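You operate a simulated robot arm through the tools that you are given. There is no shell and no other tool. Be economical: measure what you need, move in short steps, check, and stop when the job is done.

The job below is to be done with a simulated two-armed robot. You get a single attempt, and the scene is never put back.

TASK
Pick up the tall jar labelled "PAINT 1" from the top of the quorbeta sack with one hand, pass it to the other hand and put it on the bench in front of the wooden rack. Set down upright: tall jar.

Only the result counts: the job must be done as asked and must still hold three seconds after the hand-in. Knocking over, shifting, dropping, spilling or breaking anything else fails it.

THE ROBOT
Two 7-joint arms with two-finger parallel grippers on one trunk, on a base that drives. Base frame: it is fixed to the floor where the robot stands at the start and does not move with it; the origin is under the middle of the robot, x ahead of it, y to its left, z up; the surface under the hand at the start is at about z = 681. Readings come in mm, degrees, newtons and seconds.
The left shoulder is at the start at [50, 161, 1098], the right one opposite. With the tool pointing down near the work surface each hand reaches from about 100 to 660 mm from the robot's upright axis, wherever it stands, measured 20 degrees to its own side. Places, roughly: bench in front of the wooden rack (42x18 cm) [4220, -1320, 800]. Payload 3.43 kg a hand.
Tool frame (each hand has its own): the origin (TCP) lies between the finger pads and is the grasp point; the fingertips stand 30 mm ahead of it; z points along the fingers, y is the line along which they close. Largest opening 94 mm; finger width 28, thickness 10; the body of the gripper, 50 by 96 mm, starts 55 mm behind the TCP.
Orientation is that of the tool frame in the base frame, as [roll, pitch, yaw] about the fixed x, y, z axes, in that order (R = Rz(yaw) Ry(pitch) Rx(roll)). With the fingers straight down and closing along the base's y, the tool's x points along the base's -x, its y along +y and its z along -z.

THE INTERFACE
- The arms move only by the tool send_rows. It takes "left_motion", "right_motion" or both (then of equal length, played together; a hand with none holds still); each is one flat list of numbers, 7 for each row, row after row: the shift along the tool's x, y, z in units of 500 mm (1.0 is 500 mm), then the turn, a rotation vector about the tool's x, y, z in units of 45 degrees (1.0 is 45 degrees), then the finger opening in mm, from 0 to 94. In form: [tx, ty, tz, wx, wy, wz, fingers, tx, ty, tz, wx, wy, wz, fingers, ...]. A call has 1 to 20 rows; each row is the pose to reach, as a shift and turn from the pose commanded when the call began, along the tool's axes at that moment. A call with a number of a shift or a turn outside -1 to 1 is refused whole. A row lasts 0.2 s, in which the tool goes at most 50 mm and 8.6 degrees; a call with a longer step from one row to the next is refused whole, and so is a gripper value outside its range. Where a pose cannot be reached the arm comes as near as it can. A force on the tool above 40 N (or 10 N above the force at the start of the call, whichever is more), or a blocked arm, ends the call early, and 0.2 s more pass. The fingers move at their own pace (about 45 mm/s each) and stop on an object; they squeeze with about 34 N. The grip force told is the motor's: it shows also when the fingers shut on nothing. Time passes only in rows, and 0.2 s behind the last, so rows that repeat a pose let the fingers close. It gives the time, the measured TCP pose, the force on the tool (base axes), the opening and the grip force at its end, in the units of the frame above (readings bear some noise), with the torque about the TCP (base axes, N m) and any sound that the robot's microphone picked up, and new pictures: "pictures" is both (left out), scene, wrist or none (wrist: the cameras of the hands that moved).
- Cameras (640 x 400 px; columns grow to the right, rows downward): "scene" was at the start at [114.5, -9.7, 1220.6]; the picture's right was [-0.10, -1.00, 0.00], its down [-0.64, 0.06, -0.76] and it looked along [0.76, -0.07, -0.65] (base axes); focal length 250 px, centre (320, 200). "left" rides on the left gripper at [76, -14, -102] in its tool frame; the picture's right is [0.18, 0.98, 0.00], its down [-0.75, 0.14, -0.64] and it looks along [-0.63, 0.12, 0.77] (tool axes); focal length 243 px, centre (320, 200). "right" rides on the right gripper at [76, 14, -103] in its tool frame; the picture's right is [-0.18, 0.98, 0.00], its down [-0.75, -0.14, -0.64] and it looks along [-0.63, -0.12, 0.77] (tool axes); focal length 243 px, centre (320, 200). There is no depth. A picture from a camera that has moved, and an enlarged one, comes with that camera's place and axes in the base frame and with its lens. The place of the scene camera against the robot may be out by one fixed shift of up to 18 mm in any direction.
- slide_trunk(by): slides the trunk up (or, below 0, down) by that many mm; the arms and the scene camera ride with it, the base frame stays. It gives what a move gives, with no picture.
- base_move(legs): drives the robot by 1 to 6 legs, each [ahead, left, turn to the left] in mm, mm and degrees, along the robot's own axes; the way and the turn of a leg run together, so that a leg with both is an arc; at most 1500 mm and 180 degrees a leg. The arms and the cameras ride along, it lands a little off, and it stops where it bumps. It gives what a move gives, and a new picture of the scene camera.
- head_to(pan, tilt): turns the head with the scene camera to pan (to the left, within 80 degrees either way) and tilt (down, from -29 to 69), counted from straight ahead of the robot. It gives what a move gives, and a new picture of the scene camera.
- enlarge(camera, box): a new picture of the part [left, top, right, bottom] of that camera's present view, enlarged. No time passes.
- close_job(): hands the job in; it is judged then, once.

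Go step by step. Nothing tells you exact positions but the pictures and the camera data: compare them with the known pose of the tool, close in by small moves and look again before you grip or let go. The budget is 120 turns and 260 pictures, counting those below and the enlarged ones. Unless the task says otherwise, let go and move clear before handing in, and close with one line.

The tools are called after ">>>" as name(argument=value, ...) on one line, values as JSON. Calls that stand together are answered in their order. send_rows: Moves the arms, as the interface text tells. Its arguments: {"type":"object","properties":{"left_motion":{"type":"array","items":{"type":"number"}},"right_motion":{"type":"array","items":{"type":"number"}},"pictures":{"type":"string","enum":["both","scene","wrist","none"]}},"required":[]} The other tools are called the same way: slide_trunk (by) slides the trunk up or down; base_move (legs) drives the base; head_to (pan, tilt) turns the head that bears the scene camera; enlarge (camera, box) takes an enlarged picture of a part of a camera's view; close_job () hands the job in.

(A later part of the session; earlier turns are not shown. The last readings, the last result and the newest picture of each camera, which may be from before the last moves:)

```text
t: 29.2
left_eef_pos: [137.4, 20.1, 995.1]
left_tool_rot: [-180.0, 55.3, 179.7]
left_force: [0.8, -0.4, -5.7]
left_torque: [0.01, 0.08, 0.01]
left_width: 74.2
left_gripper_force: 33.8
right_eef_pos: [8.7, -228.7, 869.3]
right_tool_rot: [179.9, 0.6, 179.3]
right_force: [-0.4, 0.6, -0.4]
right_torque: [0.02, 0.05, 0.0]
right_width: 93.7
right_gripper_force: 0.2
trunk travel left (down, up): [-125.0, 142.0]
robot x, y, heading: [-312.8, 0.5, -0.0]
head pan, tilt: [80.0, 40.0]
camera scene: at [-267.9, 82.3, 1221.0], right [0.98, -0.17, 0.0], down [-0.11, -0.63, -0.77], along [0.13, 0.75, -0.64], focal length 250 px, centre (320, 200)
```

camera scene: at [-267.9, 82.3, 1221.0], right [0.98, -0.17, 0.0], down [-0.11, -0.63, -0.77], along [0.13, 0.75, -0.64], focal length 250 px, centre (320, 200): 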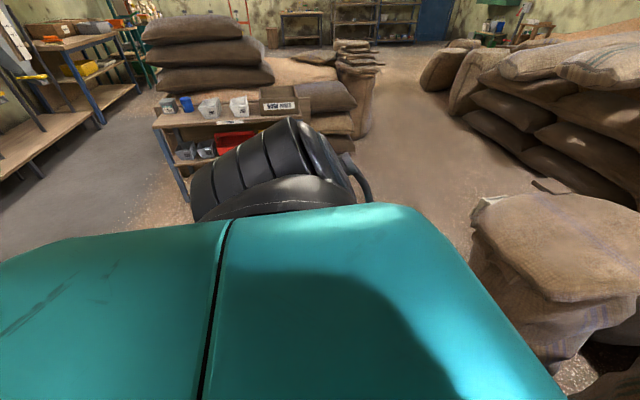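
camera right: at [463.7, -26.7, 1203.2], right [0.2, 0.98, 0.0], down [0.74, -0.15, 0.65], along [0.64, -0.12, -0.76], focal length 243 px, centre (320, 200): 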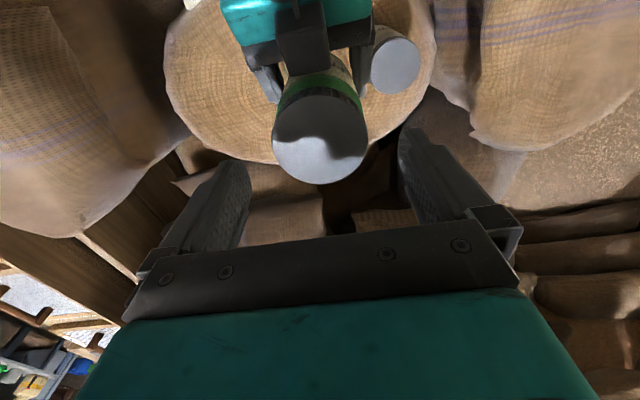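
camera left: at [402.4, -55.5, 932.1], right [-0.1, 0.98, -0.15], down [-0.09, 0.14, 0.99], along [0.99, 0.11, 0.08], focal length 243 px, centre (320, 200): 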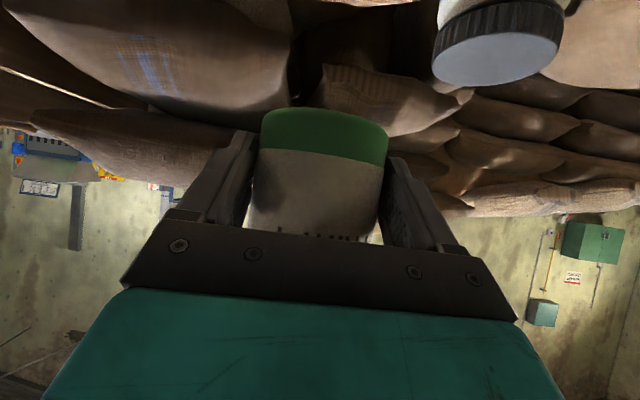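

The way looks like right (−y) past the bin's end (x≈130, y≈-800…-1600), then forward down the lane. I'll raise the trunk 100 mm, come clear of what's behind, and turn right.

>>> slide_trunk(by=100)

>>> base_move(legs=[[70, 0, 0], [0, 0, -90]])

>>> head_to(pan=0, tilt=30)

>>> head_to(pan=60, tilt=30)

>>> head_to(pan=-60, tilt=35)

```text
t: 30.6
left_eef_pos: [136.6, 20.3, 1095.6]
left_tool_rot: [179.9, 55.3, 179.7]
left_force: [0.7, -0.5, -5.7]
left_torque: [0.04, 0.05, 0.05]
left_width: 74.3
left_gripper_force: 34.0
right_eef_pos: [8.7, -229.5, 969.1]
right_tool_rot: [179.9, 0.6, 179.3]
right_force: [0.5, 1.2, -0.2]
right_torque: [-0.01, 0.01, 0.01]
right_width: 93.8
right_gripper_force: 0.0
trunk travel left (down, up): [-225.0, 42.0]
robot x, y, heading: [-313.9, 1.8, 0.1]
head pan, tilt: [80.0, 40.0]
```

```text
t: 35.4
left_eef_pos: [-222.1, -449.5, 1095.5]
left_tool_rot: [-179.9, 55.3, 90.0]
left_force: [0.2, 0.8, -5.7]
left_torque: [0.12, 0.02, 0.0]
left_width: 73.4
left_gripper_force: 33.9
right_eef_pos: [-471.6, -322.8, 970.2]
right_tool_rot: [180.0, 0.6, 89.5]
right_force: [-0.9, 0.2, 0.4]
right_torque: [0.03, -0.06, -0.03]
right_width: 94.0
right_gripper_force: 0.0
trunk travel left (down, up): [-225.0, 42.0]
robot x, y, heading: [-244.4, 5.1, -89.8]
head pan, tilt: [80.0, 40.0]
camera scene: at [-168.9, -56.3, 1321.0], right [-0.17, -0.99, 0.0], down [-0.63, 0.11, -0.77], along [0.75, -0.13, -0.64], focal length 250 px, centre (320, 200)
```

scene: 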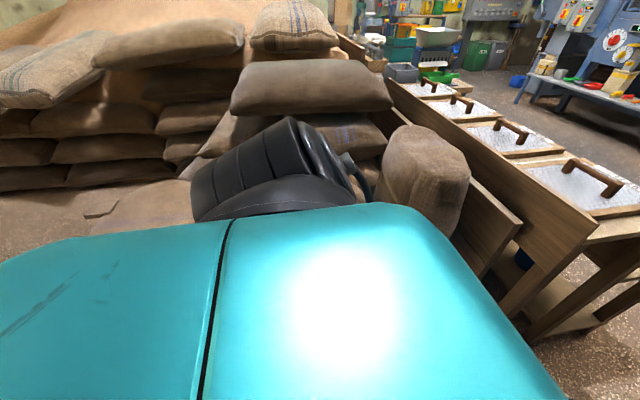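

```text
t: 36.9
left_eef_pos: [-222.0, -451.4, 1095.7]
left_tool_rot: [-180.0, 55.3, 89.9]
left_force: [-0.6, 0.4, -5.5]
left_torque: [0.08, 0.02, -0.02]
left_width: 73.6
left_gripper_force: 34.4
right_eef_pos: [-472.6, -322.3, 968.6]
right_tool_rot: [179.9, 0.6, 89.5]
right_force: [0.2, 0.3, 0.0]
right_torque: [-0.01, -0.04, 0.0]
right_width: 94.1
right_gripper_force: 0.0
trunk travel left (down, up): [-225.0, 42.0]
robot x, y, heading: [-244.2, 0.1, -89.6]
head pan, tilt: [0.0, 30.0]
camera scene: at [-252.2, -132.3, 1336.3], right [-1.0, 0.0, 0.0], down [0.0, 0.5, -0.87], along [0.0, -0.87, -0.5], focal length 250 px, centre (320, 200)
```

scene: 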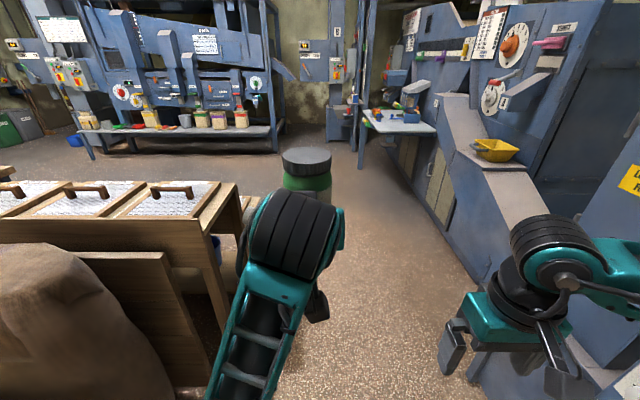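

```text
t: 38.2
left_eef_pos: [-222.2, -449.8, 1096.1]
left_tool_rot: [180.0, 55.2, 89.9]
left_force: [0.2, 0.7, -5.8]
left_torque: [0.08, -0.03, 0.02]
left_width: 73.8
left_gripper_force: 33.4
right_eef_pos: [-471.7, -322.9, 969.6]
right_tool_rot: [179.9, 0.6, 89.5]
right_force: [0.4, -0.5, -0.3]
right_torque: [-0.04, 0.01, -0.02]
right_width: 94.0
right_gripper_force: 0.0
trunk travel left (down, up): [-225.0, 42.0]
robot x, y, heading: [-243.2, 0.2, -89.6]
head pan, tilt: [60.0, 30.0]
camera scene: at [-174.1, -86.9, 1336.3], right [-0.5, -0.87, 0.0], down [-0.43, 0.25, -0.87], along [0.75, -0.43, -0.5], focal length 250 px, centre (320, 200)
```

scene: 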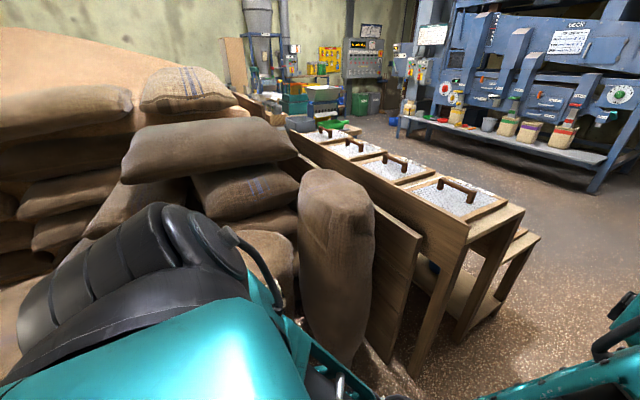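

```text
t: 40.2
left_eef_pos: [-221.9, -450.0, 1096.6]
left_tool_rot: [-180.0, 55.4, 89.8]
left_force: [-0.4, 0.3, -5.8]
left_torque: [0.08, 0.02, 0.0]
left_width: 73.6
left_gripper_force: 34.2
right_eef_pos: [-470.8, -322.5, 969.6]
right_tool_rot: [179.9, 0.7, 89.6]
right_force: [0.7, 0.3, 0.3]
right_torque: [0.01, -0.01, -0.03]
right_width: 94.0
right_gripper_force: 0.0
trunk travel left (down, up): [-225.0, 42.0]
robot x, y, heading: [-243.3, -4.5, -90.0]
head pan, tilt: [-60.0, 35.0]
camera scene: at [-328.6, -86.2, 1328.5], right [-0.5, 0.86, 0.0], down [0.5, 0.29, -0.82], along [-0.71, -0.41, -0.57], focal length 250 px, centre (320, 200)
```

scene: 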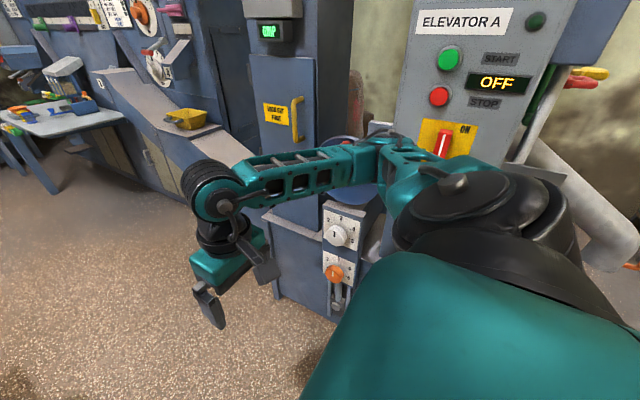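

The lane ahead is clear, with the bin end at x≈130 and the machine at x≈-1005. I'll drive ahead while easing right, then look toward the bench.

>>> base_move(legs=[[200, -100, 0], [1200, 0, 0], [950, 0, 0]])

>>> base_move(legs=[[0, 0, 75]])

>>> head_to(pan=10, tilt=15)

```text
t: 52.2
left_eef_pos: [-316.0, -2800.5, 1095.5]
left_tool_rot: [-180.0, 55.2, 89.8]
left_force: [0.9, -0.2, -5.2]
left_torque: [0.1, 0.02, -0.01]
left_width: 73.0
left_gripper_force: 33.8
right_eef_pos: [-565.3, -2674.5, 969.5]
right_tool_rot: [179.9, 0.6, 89.5]
right_force: [-0.8, -1.0, 0.1]
right_torque: [0.0, -0.02, -0.01]
right_width: 94.1
right_gripper_force: 0.0
trunk travel left (down, up): [-225.0, 42.0]
robot x, y, heading: [-337.7, -2346.5, -89.9]
head pan, tilt: [-60.0, 35.0]
camera scene: at [-422.6, -2437.6, 1328.5], right [-0.5, 0.86, 0.0], down [0.5, 0.29, -0.82], along [-0.71, -0.41, -0.57], focal length 250 px, centre (320, 200)
```

scene: 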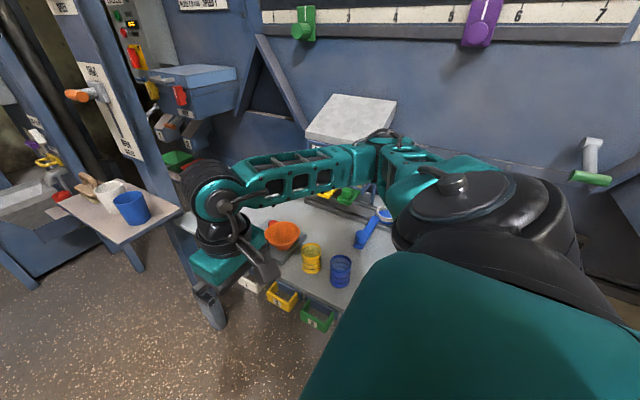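

```text
t: 55.8
left_eef_pos: [103.3, -2450.3, 1095.5]
left_tool_rot: [-179.9, 55.3, 164.5]
left_force: [0.5, -0.7, -5.7]
left_torque: [0.06, 0.1, -0.01]
left_width: 72.4
left_gripper_force: 33.7
right_eef_pos: [-87.4, -2658.1, 969.1]
right_tool_rot: [180.0, 0.6, 164.0]
right_force: [0.0, -0.2, -0.2]
right_torque: [-0.02, 0.03, -0.01]
right_width: 94.1
right_gripper_force: 0.0
trunk travel left (down, up): [-225.0, 42.0]
robot x, y, heading: [-337.1, -2352.7, -15.4]
head pan, tilt: [-60.0, 35.0]
camera scene: at [-285.1, -2448.4, 1328.5], right [-0.97, -0.25, 0.0], down [-0.15, 0.55, -0.82], along [0.21, -0.79, -0.57], focal length 250 px, centre (320, 200)
```

scene: 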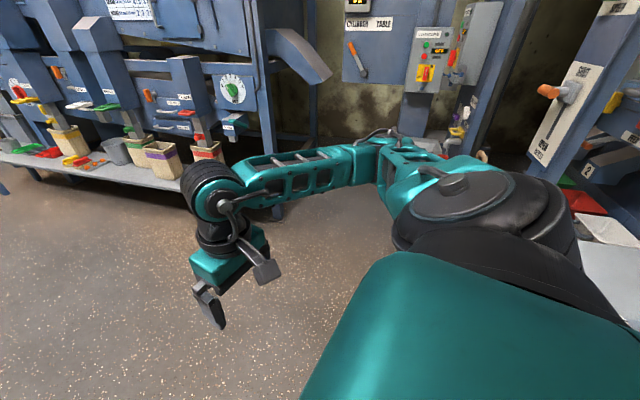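

```text
t: 57.2
left_eef_pos: [102.0, -2450.5, 1095.4]
left_tool_rot: [179.9, 55.3, 164.4]
left_force: [-0.2, 0.9, -5.6]
left_torque: [0.0, 0.11, 0.01]
left_width: 72.5
left_gripper_force: 34.4
right_eef_pos: [-86.4, -2658.8, 969.8]
right_tool_rot: [179.8, 0.6, 164.1]
right_force: [-0.4, -0.5, 0.4]
right_torque: [0.0, 0.01, 0.01]
right_width: 94.2
right_gripper_force: 0.1
trunk travel left (down, up): [-225.0, 42.0]
robot x, y, heading: [-333.7, -2350.6, -15.6]
head pan, tilt: [10.0, 15.0]
camera scene: at [-214.5, -2372.0, 1360.5], right [-0.09, -1.0, 0.0], down [-0.26, 0.02, -0.97], along [0.96, -0.09, -0.26], focal length 250 px, centre (320, 200)
```

scene: 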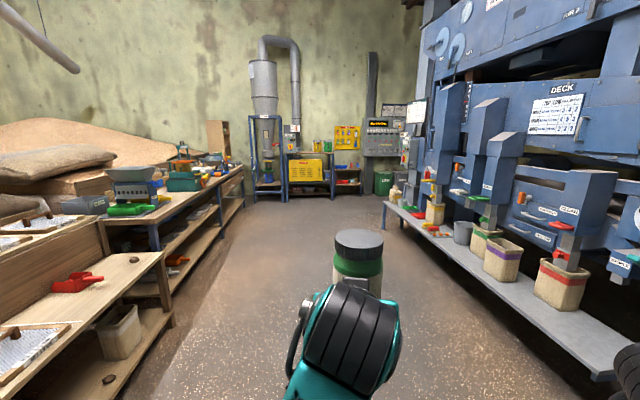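

The bench runs along the left of the lane. The left grip width has drifted from 74.5 to 72.4 mm, so I'll check the jar in the left hand and also enlarge the bench.

>>> enlarge(camera="left", box=[0, 0, 640, 400])

>>> enlarge(camera="scene", box=[150, 110, 310, 210])

>>> enlarge(camera="scene", box=[260, 200, 460, 400])

```text
1.00 times, centred on (320, 200) of left (not enlarged: the box is as wide or as high as the picture)
camera zoom: at [-24.5, -2431.2, 1091.6], right [0.16, 0.97, -0.15], down [-0.06, 0.16, 0.99], along [0.98, -0.15, 0.08], focal length 243 px, centre (320, 200)
```

zoom: 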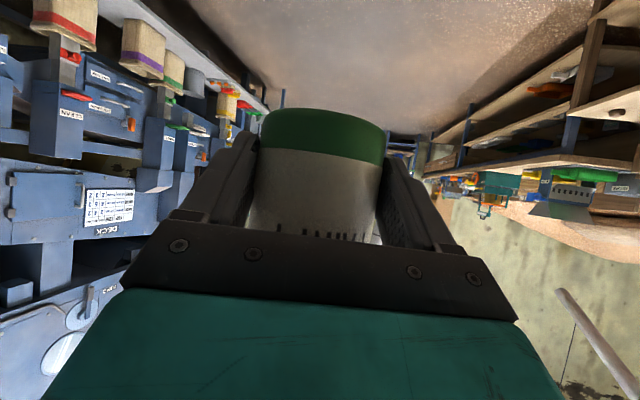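

```text
4.00 times, centred on (230, 160) of scene
camera zoom: at [-214.5, -2372.0, 1360.5], right [-0.09, -1.0, 0.0], down [-0.26, 0.02, -0.97], along [0.96, -0.09, -0.26], focal length 1001 px, centre (680, 360)
```

zoom: 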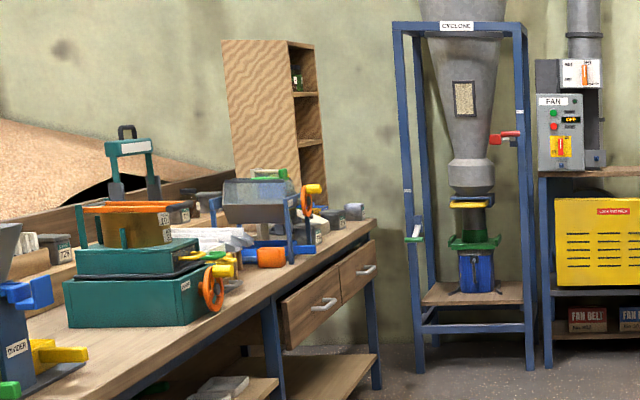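

```text
2.00 times, centred on (360, 300) of scene
camera zoom: at [-214.5, -2372.0, 1360.5], right [-0.09, -1.0, 0.0], down [-0.26, 0.02, -0.97], along [0.96, -0.09, -0.26], focal length 500 px, centre (240, 0)
```

zoom: 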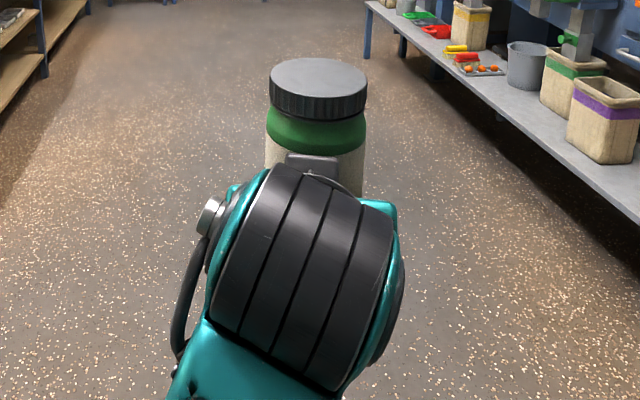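

The jar is unchanged in the hand. The bench's front edge is at y≈-1520 and the target is near its far end. I'll drive up the lane.

>>> base_move(legs=[[0, 0, 15.6], [1400, 0, 0], [1400, 0, 0]])

>>> head_to(pan=35, tilt=20)

```text
t: 71.6
left_eef_pos: [2898.6, -2316.2, 1095.9]
left_tool_rot: [179.9, 55.3, 179.8]
left_force: [-0.4, 0.2, -6.4]
left_torque: [0.03, 0.11, 0.01]
left_width: 71.2
left_gripper_force: 34.1
right_eef_pos: [2768.4, -2566.1, 968.9]
right_tool_rot: [179.9, 0.6, 179.4]
right_force: [-1.1, 0.6, -0.7]
right_torque: [0.02, -0.03, 0.02]
right_width: 94.1
right_gripper_force: 0.1
trunk travel left (down, up): [-225.0, 42.0]
robot x, y, heading: [2447.2, -2338.2, 0.1]
head pan, tilt: [10.0, 15.0]
camera scene: at [2569.4, -2321.9, 1360.5], right [0.18, -0.98, 0.0], down [-0.26, -0.05, -0.97], along [0.95, 0.17, -0.26], focal length 250 px, centre (320, 200)
```

scene: 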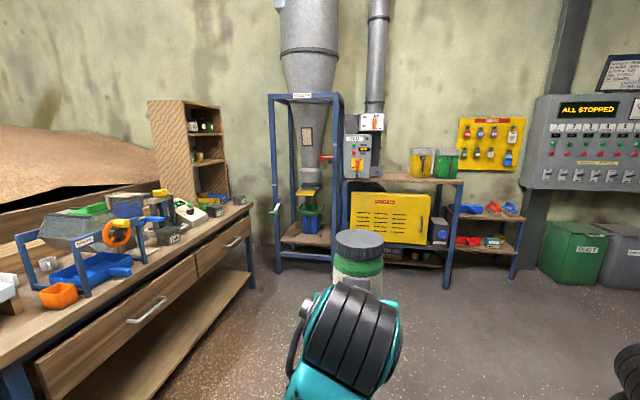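

```text
t: 72.5
left_eef_pos: [2896.9, -2316.0, 1096.1]
left_tool_rot: [179.9, 55.3, 179.8]
left_force: [-0.6, 0.0, -6.2]
left_torque: [0.0, 0.13, 0.02]
left_width: 71.7
left_gripper_force: 33.8
right_eef_pos: [2768.5, -2565.1, 968.8]
right_tool_rot: [180.0, 0.6, 179.6]
right_force: [-0.6, 0.4, 0.1]
right_torque: [0.0, -0.02, -0.04]
right_width: 93.8
right_gripper_force: 0.0
trunk travel left (down, up): [-225.0, 42.0]
robot x, y, heading: [2446.5, -2338.7, 0.4]
head pan, tilt: [35.0, 20.0]
camera scene: at [2553.5, -2284.8, 1352.4], right [0.58, -0.82, 0.0], down [-0.28, -0.2, -0.94], along [0.77, 0.54, -0.34], focal length 250 px, centre (320, 200)
```

scene: 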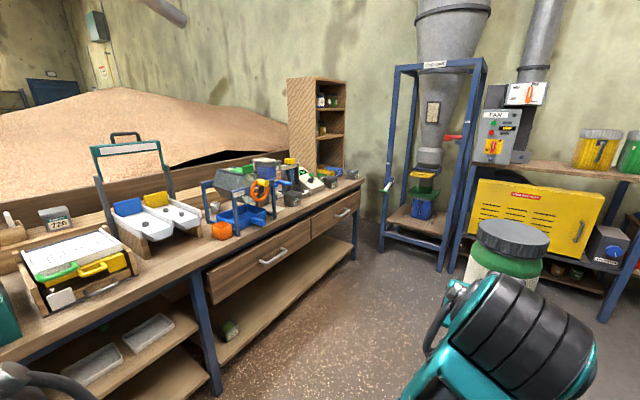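

Grip width is now 71.5 mm, so the jar may be creeping toward the fingertips. I'll look closely before going on.

>>> enlarge(camera="left", box=[160, 60, 480, 260])

>>> head_to(pan=0, tilt=40)

>>> enlarge(camera="scene", box=[200, 20, 420, 170])

```text
2.00 times, centred on (320, 160) of left
camera zoom: at [2768.8, -2330.9, 1091.6], right [-0.1, 0.98, -0.15], down [-0.1, 0.14, 0.99], along [0.99, 0.12, 0.08], focal length 485 px, centre (320, 280)
```

zoom: 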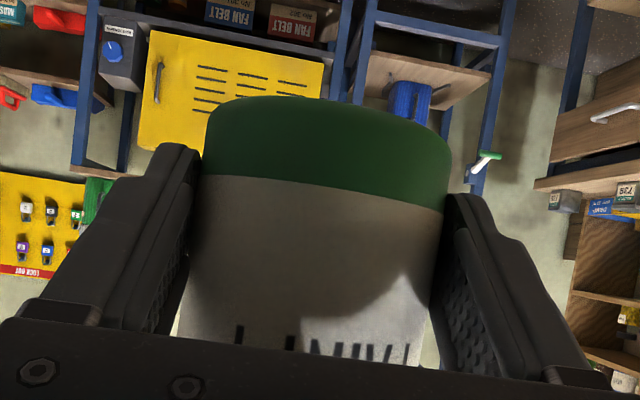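

```text
t: 73.5
left_eef_pos: [2897.0, -2316.8, 1095.1]
left_tool_rot: [180.0, 55.4, 179.8]
left_force: [0.0, -0.6, -6.2]
left_torque: [0.01, 0.08, -0.01]
left_width: 71.7
left_gripper_force: 33.8
right_eef_pos: [2769.2, -2566.1, 969.7]
right_tool_rot: [179.9, 0.7, 179.5]
right_force: [-0.4, -0.4, -0.1]
right_torque: [0.02, 0.0, -0.01]
right_width: 93.8
right_gripper_force: 0.1
trunk travel left (down, up): [-225.0, 42.0]
robot x, y, heading: [2447.5, -2340.3, 0.3]
head pan, tilt: [0.0, 40.0]
camera scene: at [2562.3, -2338.0, 1321.0], right [0.0, -1.0, 0.0], down [-0.64, 0.0, -0.77], along [0.77, 0.0, -0.64], focal length 250 px, centre (320, 200)
```

scene: 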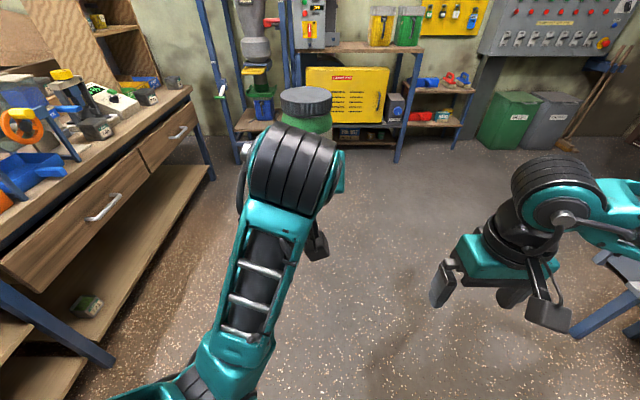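

```text
2.67 times, centred on (310, 95) of scene
camera zoom: at [2562.3, -2338.0, 1321.0], right [0.0, -1.0, 0.0], down [-0.64, 0.0, -0.77], along [0.77, 0.0, -0.64], focal length 667 px, centre (347, 480)
```

zoom: 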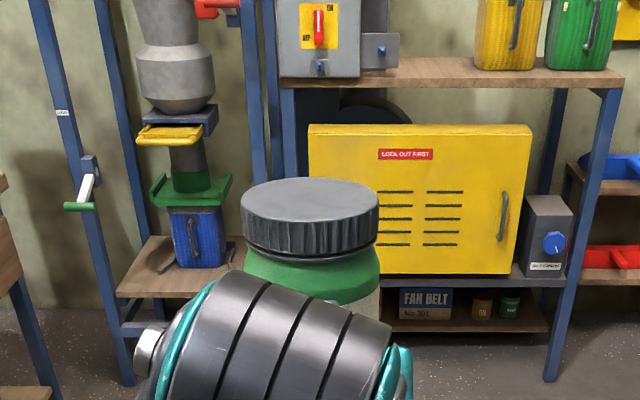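

The jar has barely moved. I'll continue to near the rack and look left.

>>> base_move(legs=[[1300, 0, 0]])

>>> head_to(pan=65, tilt=30)

>>> enlarge(camera="scene", box=[220, 80, 460, 230])

```text
t: 80.0
left_eef_pos: [4184.6, -2304.7, 1095.1]
left_tool_rot: [-180.0, 55.3, -179.9]
left_force: [0.5, -0.6, -5.3]
left_torque: [0.03, 0.11, -0.03]
left_width: 71.5
left_gripper_force: 33.9
right_eef_pos: [4058.5, -2554.8, 969.7]
right_tool_rot: [180.0, 0.6, 179.9]
right_force: [0.6, 0.2, 0.3]
right_torque: [-0.02, -0.02, 0.01]
right_width: 93.9
right_gripper_force: 0.1
trunk travel left (down, up): [-225.0, 42.0]
robot x, y, heading: [3734.1, -2329.3, 0.6]
head pan, tilt: [0.0, 40.0]
camera scene: at [3850.6, -2328.3, 1320.9], right [0.01, -1.0, 0.0], down [-0.64, -0.01, -0.77], along [0.77, 0.01, -0.64], focal length 250 px, centre (320, 200)
```

scene: 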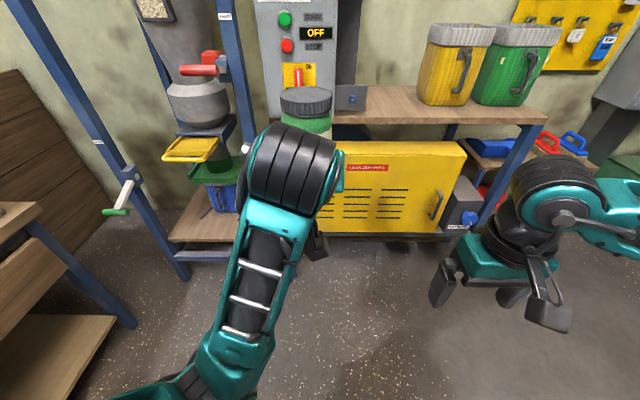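

```text
t: 81.3
left_eef_pos: [4185.1, -2304.3, 1095.4]
left_tool_rot: [179.8, 55.3, -179.8]
left_force: [0.2, 0.0, -6.5]
left_torque: [-0.02, 0.13, 0.05]
left_width: 71.1
left_gripper_force: 34.1
right_eef_pos: [4059.9, -2554.3, 969.7]
right_tool_rot: [179.8, 0.6, 179.9]
right_force: [0.0, 0.4, -0.3]
right_torque: [-0.03, 0.01, 0.01]
right_width: 94.0
right_gripper_force: 0.0
trunk travel left (down, up): [-225.0, 42.0]
robot x, y, heading: [3736.8, -2327.4, 0.8]
head pan, tilt: [65.0, 30.0]
camera scene: at [3802.9, -2246.9, 1336.3], right [0.91, -0.41, 0.0], down [-0.21, -0.46, -0.87], along [0.36, 0.79, -0.5], focal length 250 px, centre (320, 200)
```

scene: 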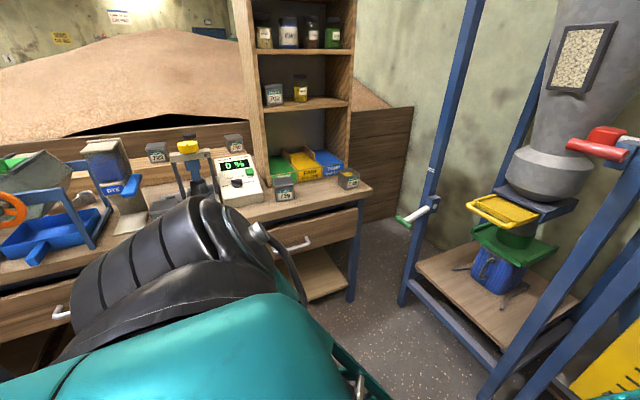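

```text
2.67 times, centred on (340, 155) of scene
camera zoom: at [3802.9, -2246.9, 1336.3], right [0.91, -0.41, 0.0], down [-0.21, -0.46, -0.87], along [0.36, 0.79, -0.5], focal length 667 px, centre (267, 320)
```

zoom: 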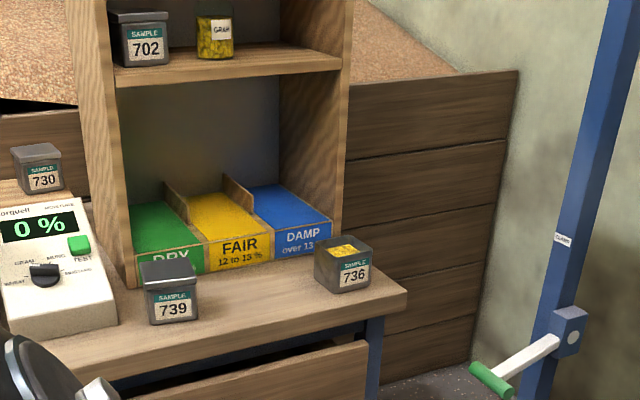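

The target spot is between tins 739 (x≈4050) and 736 (x≈4360), in front of the rack: about (4205, -1320), bench edge y≈-1415. To keep my right elbow away from the cyclone stand I'll stand at heading ~65°.

>>> base_move(legs=[[0, 0, 64.3]])

>>> head_to(pan=0, tilt=25)

>>> head_to(pan=-50, tilt=25)

```text
t: 84.6
left_eef_pos: [3907.7, -1914.0, 1094.8]
left_tool_rot: [180.0, 55.2, -115.5]
left_force: [-0.9, -0.3, -6.2]
left_torque: [-0.15, 0.02, -0.02]
left_width: 71.3
left_gripper_force: 34.1
right_eef_pos: [4079.0, -2135.2, 967.6]
right_tool_rot: [180.0, 0.6, -115.8]
right_force: [-0.1, 0.3, -1.1]
right_torque: [0.01, -0.02, -0.01]
right_width: 93.8
right_gripper_force: 0.1
trunk travel left (down, up): [-225.0, 42.0]
robot x, y, heading: [3732.8, -2328.6, 65.0]
head pan, tilt: [65.0, 30.0]
camera scene: at [3684.0, -2223.5, 1336.3], right [0.77, 0.64, 0.0], down [0.32, -0.38, -0.87], along [-0.56, 0.66, -0.5], focal length 250 px, centre (320, 200)
```

scene: 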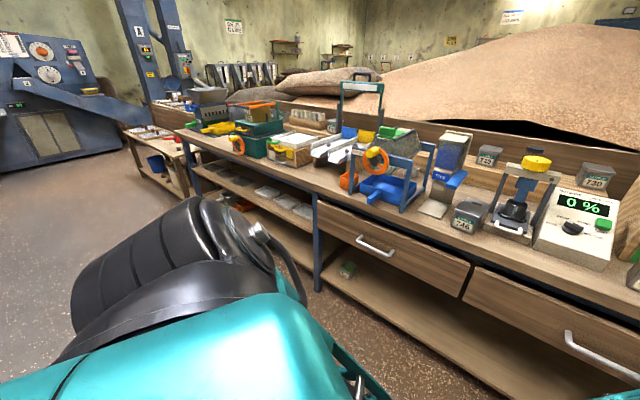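

```text
t: 85.9
left_eef_pos: [3908.2, -1912.7, 1096.7]
left_tool_rot: [179.9, 55.1, -115.5]
left_force: [0.6, -0.8, -5.7]
left_torque: [-0.13, 0.04, 0.03]
left_width: 71.2
left_gripper_force: 34.0
right_eef_pos: [4078.9, -2135.2, 969.1]
right_tool_rot: [179.9, 0.7, -115.8]
right_force: [-0.8, -0.4, -0.1]
right_torque: [0.02, -0.02, 0.01]
right_width: 94.1
right_gripper_force: 0.1
trunk travel left (down, up): [-225.0, 42.0]
robot x, y, heading: [3731.9, -2328.4, 64.9]
head pan, tilt: [0.0, 25.0]
camera scene: at [3781.1, -2209.5, 1344.3], right [0.91, -0.42, 0.0], down [-0.18, -0.38, -0.91], along [0.38, 0.82, -0.42], focal length 250 px, centre (320, 200)
```

scene: 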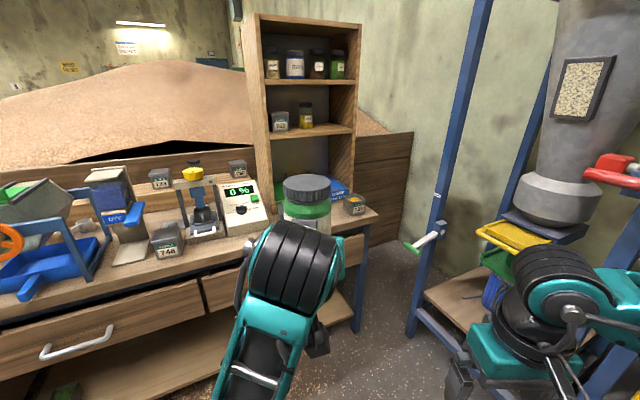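

```text
t: 87.1
left_eef_pos: [3908.0, -1912.3, 1095.7]
left_tool_rot: [-180.0, 55.2, -115.5]
left_force: [-0.2, -0.4, -6.0]
left_torque: [-0.12, 0.05, 0.01]
left_width: 71.4
left_gripper_force: 34.3
right_eef_pos: [4079.7, -2133.5, 969.7]
right_tool_rot: [179.9, 0.6, -115.9]
right_force: [0.1, 0.9, 0.7]
right_torque: [-0.01, 0.02, 0.02]
right_width: 94.1
right_gripper_force: 0.0
trunk travel left (down, up): [-225.0, 42.0]
robot x, y, heading: [3737.6, -2329.7, 64.8]
head pan, tilt: [-50.0, 25.0]
camera scene: at [3831.1, -2269.2, 1344.3], right [0.26, -0.97, 0.0], down [-0.41, -0.11, -0.91], along [0.88, 0.23, -0.42], focal length 250 px, centre (320, 200)
```

scene: 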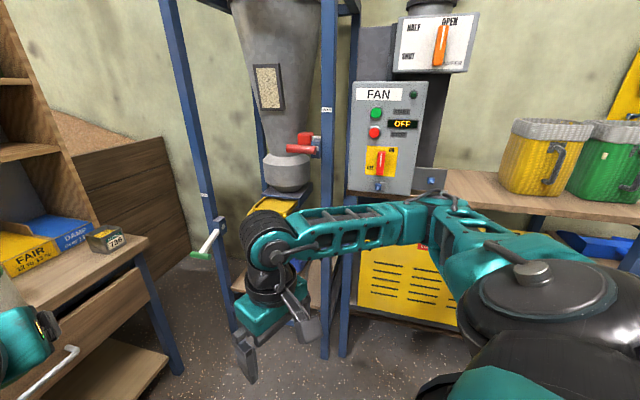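

The route to the stance is clear, and the stand's handle (z≈750) lies below my right hand. I'll drive ahead to the bench.

>>> base_move(legs=[[560, -15, 0]])

>>> head_to(pan=0, tilt=40)

```text
t: 90.3
left_eef_pos: [4162.3, -1409.2, 1095.0]
left_tool_rot: [-179.9, 55.2, -115.5]
left_force: [-0.2, 0.5, -5.8]
left_torque: [-0.12, 0.05, -0.01]
left_width: 71.2
left_gripper_force: 33.9
right_eef_pos: [4330.8, -1630.5, 968.1]
right_tool_rot: [179.9, 0.7, -115.8]
right_force: [0.4, 0.5, -0.3]
right_torque: [-0.01, -0.03, 0.03]
right_width: 94.0
right_gripper_force: 0.1
trunk travel left (down, up): [-225.0, 42.0]
robot x, y, heading: [3986.9, -1825.9, 65.0]
head pan, tilt: [-50.0, 25.0]
camera scene: at [4083.1, -1766.5, 1344.2], right [0.26, -0.97, 0.0], down [-0.41, -0.11, -0.91], along [0.88, 0.23, -0.42], focal length 250 px, centre (320, 200)
```

scene: 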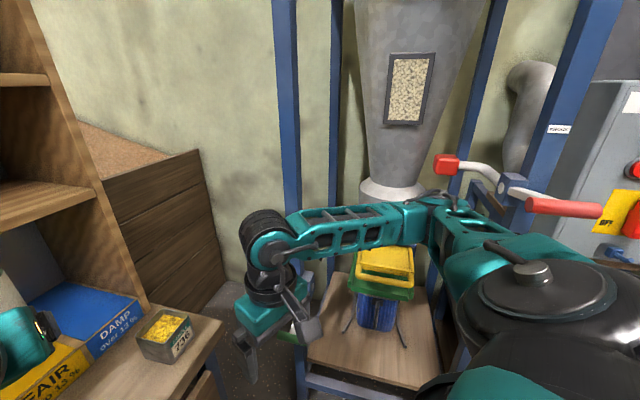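

```text
t: 91.5
left_eef_pos: [4160.0, -1410.3, 1096.5]
left_tool_rot: [179.8, 55.2, -115.6]
left_force: [-0.3, 0.4, -6.4]
left_torque: [-0.09, 0.05, -0.03]
left_width: 71.2
left_gripper_force: 33.8
right_eef_pos: [4331.9, -1631.6, 969.1]
right_tool_rot: [180.0, 0.6, -115.8]
right_force: [-0.2, 0.3, 0.6]
right_torque: [-0.01, -0.01, 0.01]
right_width: 94.0
right_gripper_force: 0.1
trunk travel left (down, up): [-225.0, 42.0]
robot x, y, heading: [3987.1, -1828.0, 64.8]
head pan, tilt: [0.0, 40.0]
camera scene: at [4030.0, -1713.5, 1321.0], right [0.91, -0.42, 0.0], down [-0.27, -0.58, -0.77], along [0.33, 0.69, -0.64], focal length 250 px, centre (320, 200)
```

scene: 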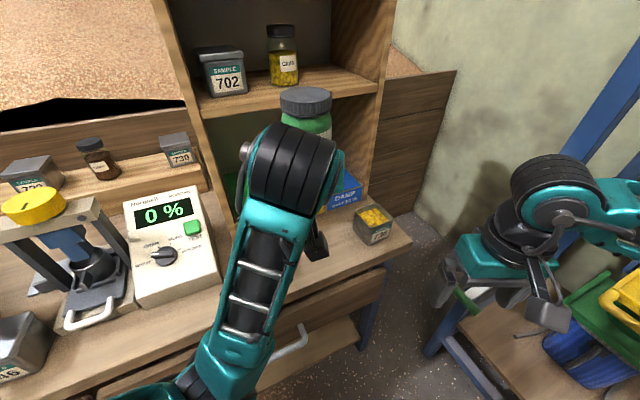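

I'm at the bench. Next I'll extend the left hand over the gap between the tins, then lower to about z=945 and look.

>>> send_rows(left_motion=[-0.033, 0.001, 0.047, 0, 0, 0, 55, -0.065, 0.003, 0.093, 0, 0, 0, 55, -0.098, 0.004, 0.14, 0, 0, 0, 55, -0.049, 0.004, 0.174, 0, 0, 0, 55, 0, 0.004, 0.209, 0, 0, 0, 55, 0.05, 0.004, 0.243, 0, 0, 0, 55, 0.099, 0.004, 0.277, 0, 0, 0, 55, 0.149, 0.004, 0.312, 0, 0, 0, 55, 0.149, 0.004, 0.312, 0, 0, 0, 55])

```text
t: 93.2
left_eef_pos: [4213.8, -1307.5, 1064.4]
left_tool_rot: [-177.6, 64.9, -113.5]
left_force: [0.1, -0.3, -6.0]
left_torque: [-0.07, 0.02, 0.03]
left_width: 71.4
left_gripper_force: 33.8
right_eef_pos: [4331.5, -1631.7, 970.7]
right_tool_rot: [-179.9, 0.7, -115.8]
right_force: [-0.3, 0.1, -0.1]
right_torque: [0.0, -0.02, 0.03]
right_width: 94.0
right_gripper_force: 0.0
trunk travel left (down, up): [-225.0, 42.0]
robot x, y, heading: [3985.9, -1828.1, 64.9]
head pan, tilt: [0.0, 40.0]
stopped in row 8 (left hand): the arm was blocked; the commanded pose is now the measured one
camera scene: at [4030.0, -1713.4, 1320.9], right [0.91, -0.42, 0.0], down [-0.27, -0.58, -0.77], along [0.32, 0.69, -0.64], focal length 250 px, centre (320, 200)
camera left: at [4172.4, -1426.5, 1038.9], right [-0.92, 0.36, -0.18], down [-0.26, -0.17, 0.95], along [0.31, 0.92, 0.24], focal length 243 px, centre (320, 200)
```

scene: 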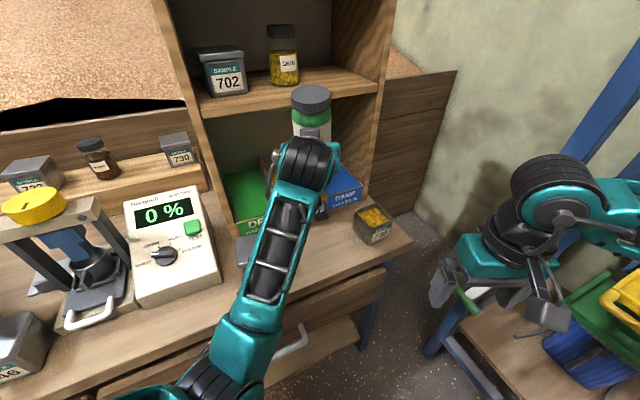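
left: 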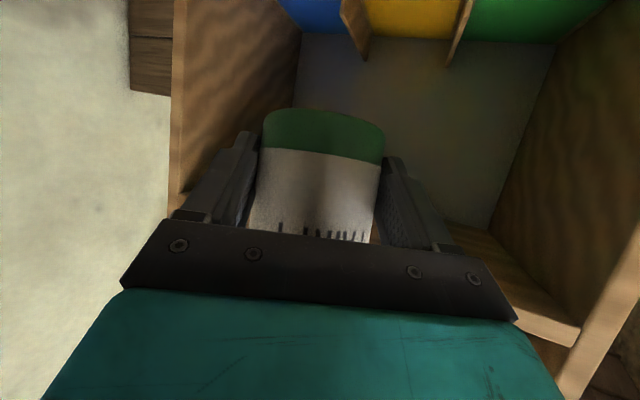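

The arm was stopped without hand force, most likely a joint limit. I'll restore the hand's pitch higher up and lift the right hand clear. After that I'll lower with the trunk instead.

>>> send_rows(left_motion=[-0.003, 0.003, -0.02, -0.004, 0.06, 0.005, 55, -0.006, 0.006, -0.04, -0.008, 0.12, 0.01, 55, -0.009, 0.009, -0.06, -0.012, 0.18, 0.015, 55, -0.011, 0.0105, -0.071, -0.0147, 0.217, 0.0177, 55, -0.011, 0.0105, -0.071, -0.0147, 0.217, 0.0177, 55, -0.011, 0.0105, -0.071, -0.0147, 0.217, 0.0177, 55], right_motion=[-0.02, 0, -0.06, 0, 0, 0, 94, -0.04, 0, -0.12, 0, 0, 0, 94, -0.06, 0, -0.18, 0, 0, 0, 94, -0.08, 0, -0.24, 0, 0, 0, 94, -0.1, 0, -0.3, 0, 0, 0, 94, -0.12, 0, -0.36, 0, 0, 0, 94])

```text
t: 94.6
left_eef_pos: [4196.1, -1332.9, 1083.0]
left_tool_rot: [-179.9, 55.0, -115.4]
left_force: [0.5, 0.1, -6.1]
left_torque: [-0.11, 0.05, -0.01]
left_width: 71.1
left_gripper_force: 34.1
right_eef_pos: [4354.8, -1579.3, 1150.9]
right_tool_rot: [-180.0, 0.6, -115.8]
right_force: [-0.8, 0.5, -0.3]
right_torque: [0.04, 0.01, -0.03]
right_width: 93.7
right_gripper_force: 0.1
trunk travel left (down, up): [-225.0, 42.0]
robot x, y, heading: [3986.4, -1826.1, 64.7]
head pan, tilt: [0.0, 40.0]
camera scene: at [4029.7, -1713.4, 1320.9], right [0.91, -0.42, 0.0], down [-0.27, -0.58, -0.77], along [0.32, 0.69, -0.64], focal length 250 px, centre (320, 200)
camera right: at [4309.9, -1643.5, 1251.3], right [-0.81, 0.59, 0.0], down [0.45, 0.61, 0.65], along [0.38, 0.52, -0.76], focal length 243 px, centre (320, 200)
camera left: at [4152.9, -1453.8, 1079.4], right [-0.93, 0.33, -0.15], down [-0.17, -0.02, 0.99], along [0.32, 0.94, 0.08], focal length 243 px, centre (320, 200)
```

scene: 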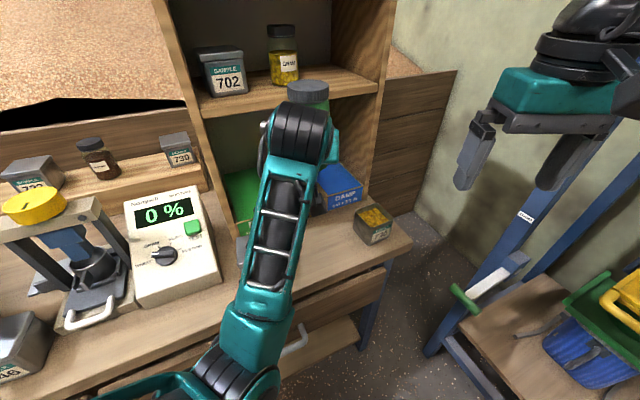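
right: 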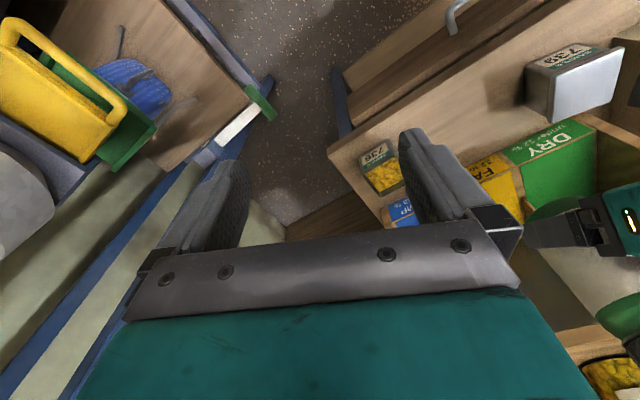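
left: 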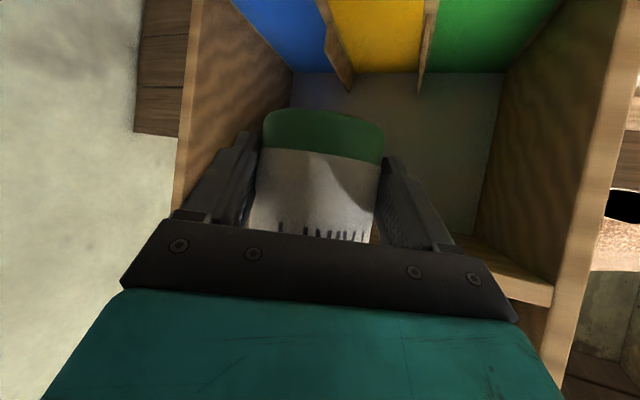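

From the right wrist camera, the gap between the tins is x≈4105–4326, with its middle near 4213. I'll shift 8 mm in +x, lower the trunk partway, and check my right side.

>>> send_rows(left_motion=[-0.004, -0.0144, 0.0056, 0, 0, 0, 55, -0.004, -0.0144, 0.0056, 0, 0, 0, 55], pictures="none")

>>> head_to(pan=-55, tilt=35)

>>> slide_trunk(by=-110)

>>> head_to(pan=0, tilt=50)

>>> enlarge(camera="right", box=[320, 0, 640, 200])

```text
t: 95.2
left_eef_pos: [4205.0, -1332.0, 1083.4]
left_tool_rot: [179.9, 55.1, -115.6]
left_force: [-0.1, 0.1, -5.9]
left_torque: [-0.1, 0.05, -0.03]
left_width: 71.0
left_gripper_force: 33.8
right_eef_pos: [4356.8, -1580.2, 1150.4]
right_tool_rot: [180.0, 0.7, -115.8]
right_force: [1.0, -0.3, -0.3]
right_torque: [0.0, 0.0, 0.0]
right_width: 94.3
right_gripper_force: 0.0
trunk travel left (down, up): [-225.0, 42.0]
robot x, y, heading: [3985.1, -1827.4, 65.0]
head pan, tilt: [0.0, 40.0]
```

```text
t: 96.4
left_eef_pos: [4203.4, -1331.3, 1083.4]
left_tool_rot: [-180.0, 55.0, -115.7]
left_force: [1.0, -0.2, -5.6]
left_torque: [-0.1, 0.05, -0.04]
left_width: 71.0
left_gripper_force: 34.6
right_eef_pos: [4356.0, -1580.4, 1148.4]
right_tool_rot: [179.8, 0.6, -115.7]
right_force: [-0.2, 0.5, 0.3]
right_torque: [0.01, 0.06, -0.01]
right_width: 94.2
right_gripper_force: 0.1
trunk travel left (down, up): [-225.0, 42.0]
robot x, y, heading: [3984.6, -1828.3, 64.7]
head pan, tilt: [-55.0, 35.0]
camera scene: at [4080.7, -1775.1, 1328.5], right [0.17, -0.98, 0.0], down [-0.57, -0.1, -0.82], along [0.81, 0.14, -0.57], focal length 250 px, centre (320, 200)
```

scene: 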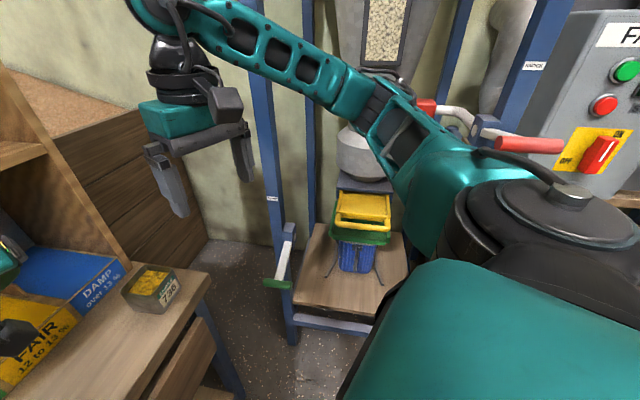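

```text
t: 97.8
left_eef_pos: [4203.9, -1331.4, 973.5]
left_tool_rot: [-179.8, 55.0, -115.4]
left_force: [0.0, 0.0, -5.3]
left_torque: [-0.12, 0.06, -0.03]
left_width: 71.3
left_gripper_force: 34.3
right_eef_pos: [4356.1, -1579.9, 1039.5]
right_tool_rot: [180.0, 0.7, -115.7]
right_force: [-0.3, -0.5, 0.5]
right_torque: [0.01, 0.0, 0.01]
right_width: 94.3
right_gripper_force: 0.1
trunk travel left (down, up): [-115.0, 152.0]
robot x, y, heading: [3985.2, -1828.1, 65.1]
head pan, tilt: [-55.0, 35.0]
```

```text
t: 99.1
left_eef_pos: [4204.1, -1331.8, 972.8]
left_tool_rot: [180.0, 55.1, -115.6]
left_force: [-0.3, -0.2, -5.3]
left_torque: [-0.09, 0.03, 0.01]
left_width: 71.0
left_gripper_force: 34.0
right_eef_pos: [4355.3, -1580.0, 1039.6]
right_tool_rot: [179.8, 0.6, -115.7]
right_force: [0.3, 0.1, -0.3]
right_torque: [-0.02, -0.02, 0.03]
right_width: 93.8
right_gripper_force: 0.1
trunk travel left (down, up): [-115.0, 152.0]
robot x, y, heading: [3985.3, -1821.9, 64.9]
head pan, tilt: [0.0, 50.0]
camera scene: at [4026.6, -1720.7, 1196.8], right [0.91, -0.42, 0.0], down [-0.33, -0.69, -0.64], along [0.27, 0.58, -0.77], focal length 250 px, centre (320, 200)
```

scene: 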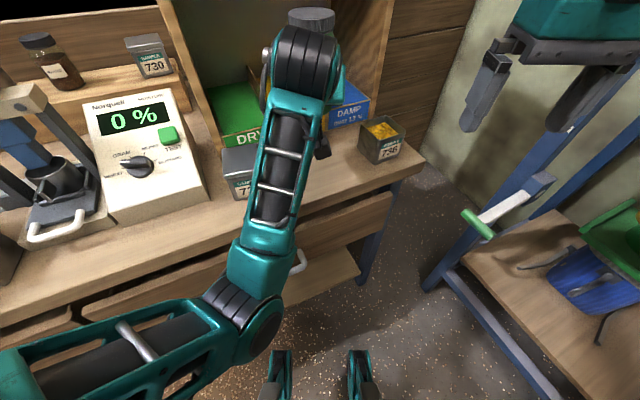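

```text
2.00 times, centred on (480, 100) of right
camera zoom: at [4310.2, -1643.6, 1141.0], right [-0.8, 0.59, 0.0], down [0.45, 0.61, 0.65], along [0.38, 0.52, -0.76], focal length 485 px, centre (0, 400)
```

zoom: 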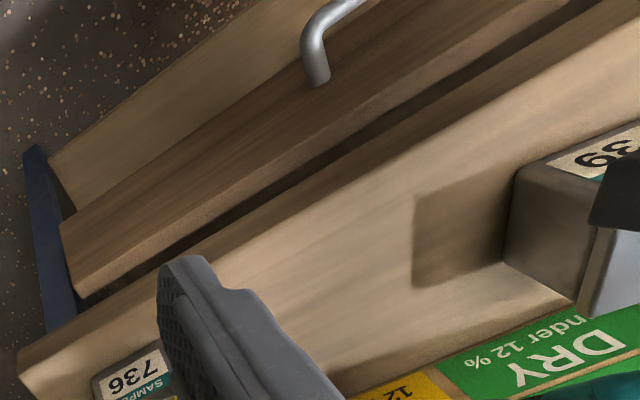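

All clear so far. The tin's near face is at x≈4100 and my hand's side is at about 4140–4150. I'll lower the trunk 105 more, to about 30 mm above the bench, and look.

>>> slide_trunk(by=-105)

>>> enlarge(camera="left", box=[0, 0, 640, 400])

>>> enlarge(camera="right", box=[320, 0, 640, 200])

>>> head_to(pan=0, tilt=40)

```text
t: 100.4
left_eef_pos: [4203.7, -1331.6, 868.2]
left_tool_rot: [-179.9, 55.1, -115.5]
left_force: [0.1, -0.4, -5.8]
left_torque: [-0.07, 0.03, 0.0]
left_width: 71.0
left_gripper_force: 34.2
right_eef_pos: [4357.3, -1581.4, 935.8]
right_tool_rot: [180.0, 0.7, -115.8]
right_force: [-0.1, 0.4, 0.3]
right_torque: [0.0, 0.02, 0.02]
right_width: 93.9
right_gripper_force: 0.0
trunk travel left (down, up): [-10.0, 257.0]
robot x, y, heading: [3985.2, -1828.1, 64.6]
head pan, tilt: [0.0, 50.0]
```

```text
1.00 times, centred on (320, 200) of left (not enlarged: the box is as wide or as high as the picture)
camera zoom: at [4161.1, -1453.9, 864.7], right [-0.93, 0.33, -0.15], down [-0.17, -0.02, 0.99], along [0.32, 0.94, 0.08], focal length 243 px, centre (320, 200)
```

zoom: 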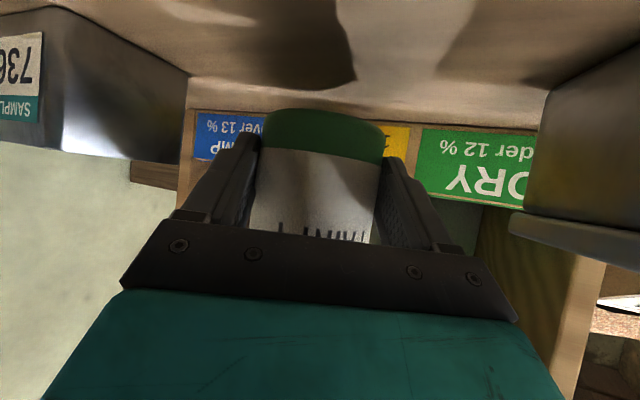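

```text
2.00 times, centred on (480, 100) of right
camera zoom: at [4310.0, -1643.7, 1036.1], right [-0.8, 0.59, 0.0], down [0.45, 0.61, 0.65], along [0.38, 0.52, -0.76], focal length 485 px, centre (0, 400)
```

zoom: 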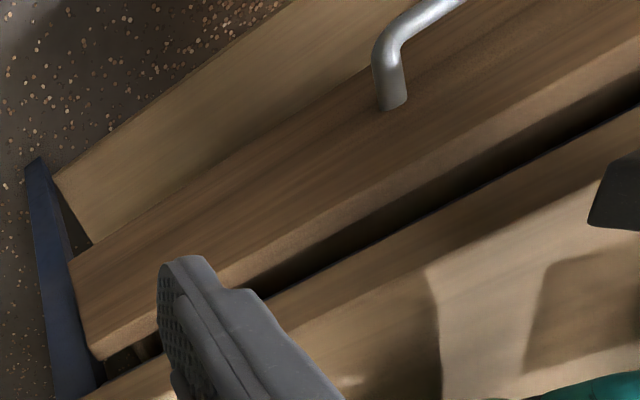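

```text
t: 101.2
left_eef_pos: [4202.8, -1331.4, 869.5]
left_tool_rot: [-180.0, 55.1, -115.6]
left_force: [0.6, 0.3, -6.4]
left_torque: [-0.1, 0.04, 0.02]
left_width: 71.0
left_gripper_force: 33.9
right_eef_pos: [4355.3, -1581.4, 933.8]
right_tool_rot: [179.9, 0.5, -115.7]
right_force: [-0.1, -0.6, 0.0]
right_torque: [-0.01, 0.02, -0.02]
right_width: 93.9
right_gripper_force: 0.1
trunk travel left (down, up): [-10.0, 257.0]
robot x, y, heading: [3985.2, -1825.3, 64.9]
head pan, tilt: [0.0, 40.0]
camera scene: at [4029.9, -1713.5, 1105.9], right [0.91, -0.42, 0.0], down [-0.27, -0.58, -0.77], along [0.32, 0.69, -0.64], focal length 250 px, centre (320, 200)
```

scene: 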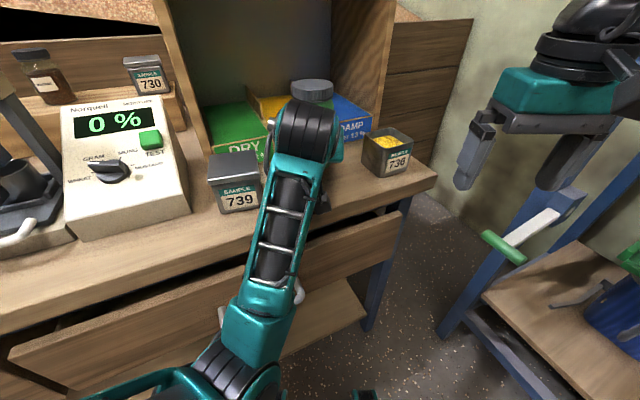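

Jar bottom is at z≈832 and the bench top ≈799, so ~32 mm remain. I'll lower the arm 22 mm vertically in small steps.

>>> send_rows(left_motion=[0.0082, 0, 0.0057, 0, 0, 0, 55, 0.0164, 0, 0.0114, 0, 0, 0, 55, 0.0246, 0, 0.0171, 0, 0, 0, 55, 0.0328, 0, 0.0228, 0, 0, 0, 55, 0.036, 0, 0.0251, 0, 0, 0, 55, 0.036, 0, 0.0251, 0, 0, 0, 55], pictures="wrist")

```text
t: 102.6
left_eef_pos: [4203.8, -1332.1, 846.3]
left_tool_rot: [-180.0, 55.1, -115.6]
left_force: [0.1, -0.4, -6.2]
left_torque: [-0.09, 0.07, 0.02]
left_width: 71.2
left_gripper_force: 34.0
right_eef_pos: [4357.6, -1579.9, 934.5]
right_tool_rot: [180.0, 0.5, -115.7]
right_force: [-0.3, 0.4, 0.7]
right_torque: [0.0, 0.01, -0.01]
right_width: 93.9
right_gripper_force: 0.1
trunk travel left (down, up): [-10.0, 257.0]
robot x, y, heading: [3983.9, -1825.1, 65.1]
head pan, tilt: [0.0, 40.0]
camera left: at [4161.0, -1453.6, 842.3], right [-0.93, 0.33, -0.15], down [-0.17, -0.02, 0.99], along [0.32, 0.94, 0.08], focal length 243 px, centre (320, 200)
```

left: 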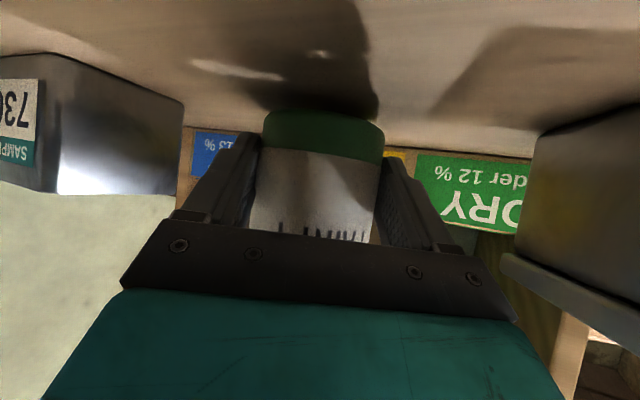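

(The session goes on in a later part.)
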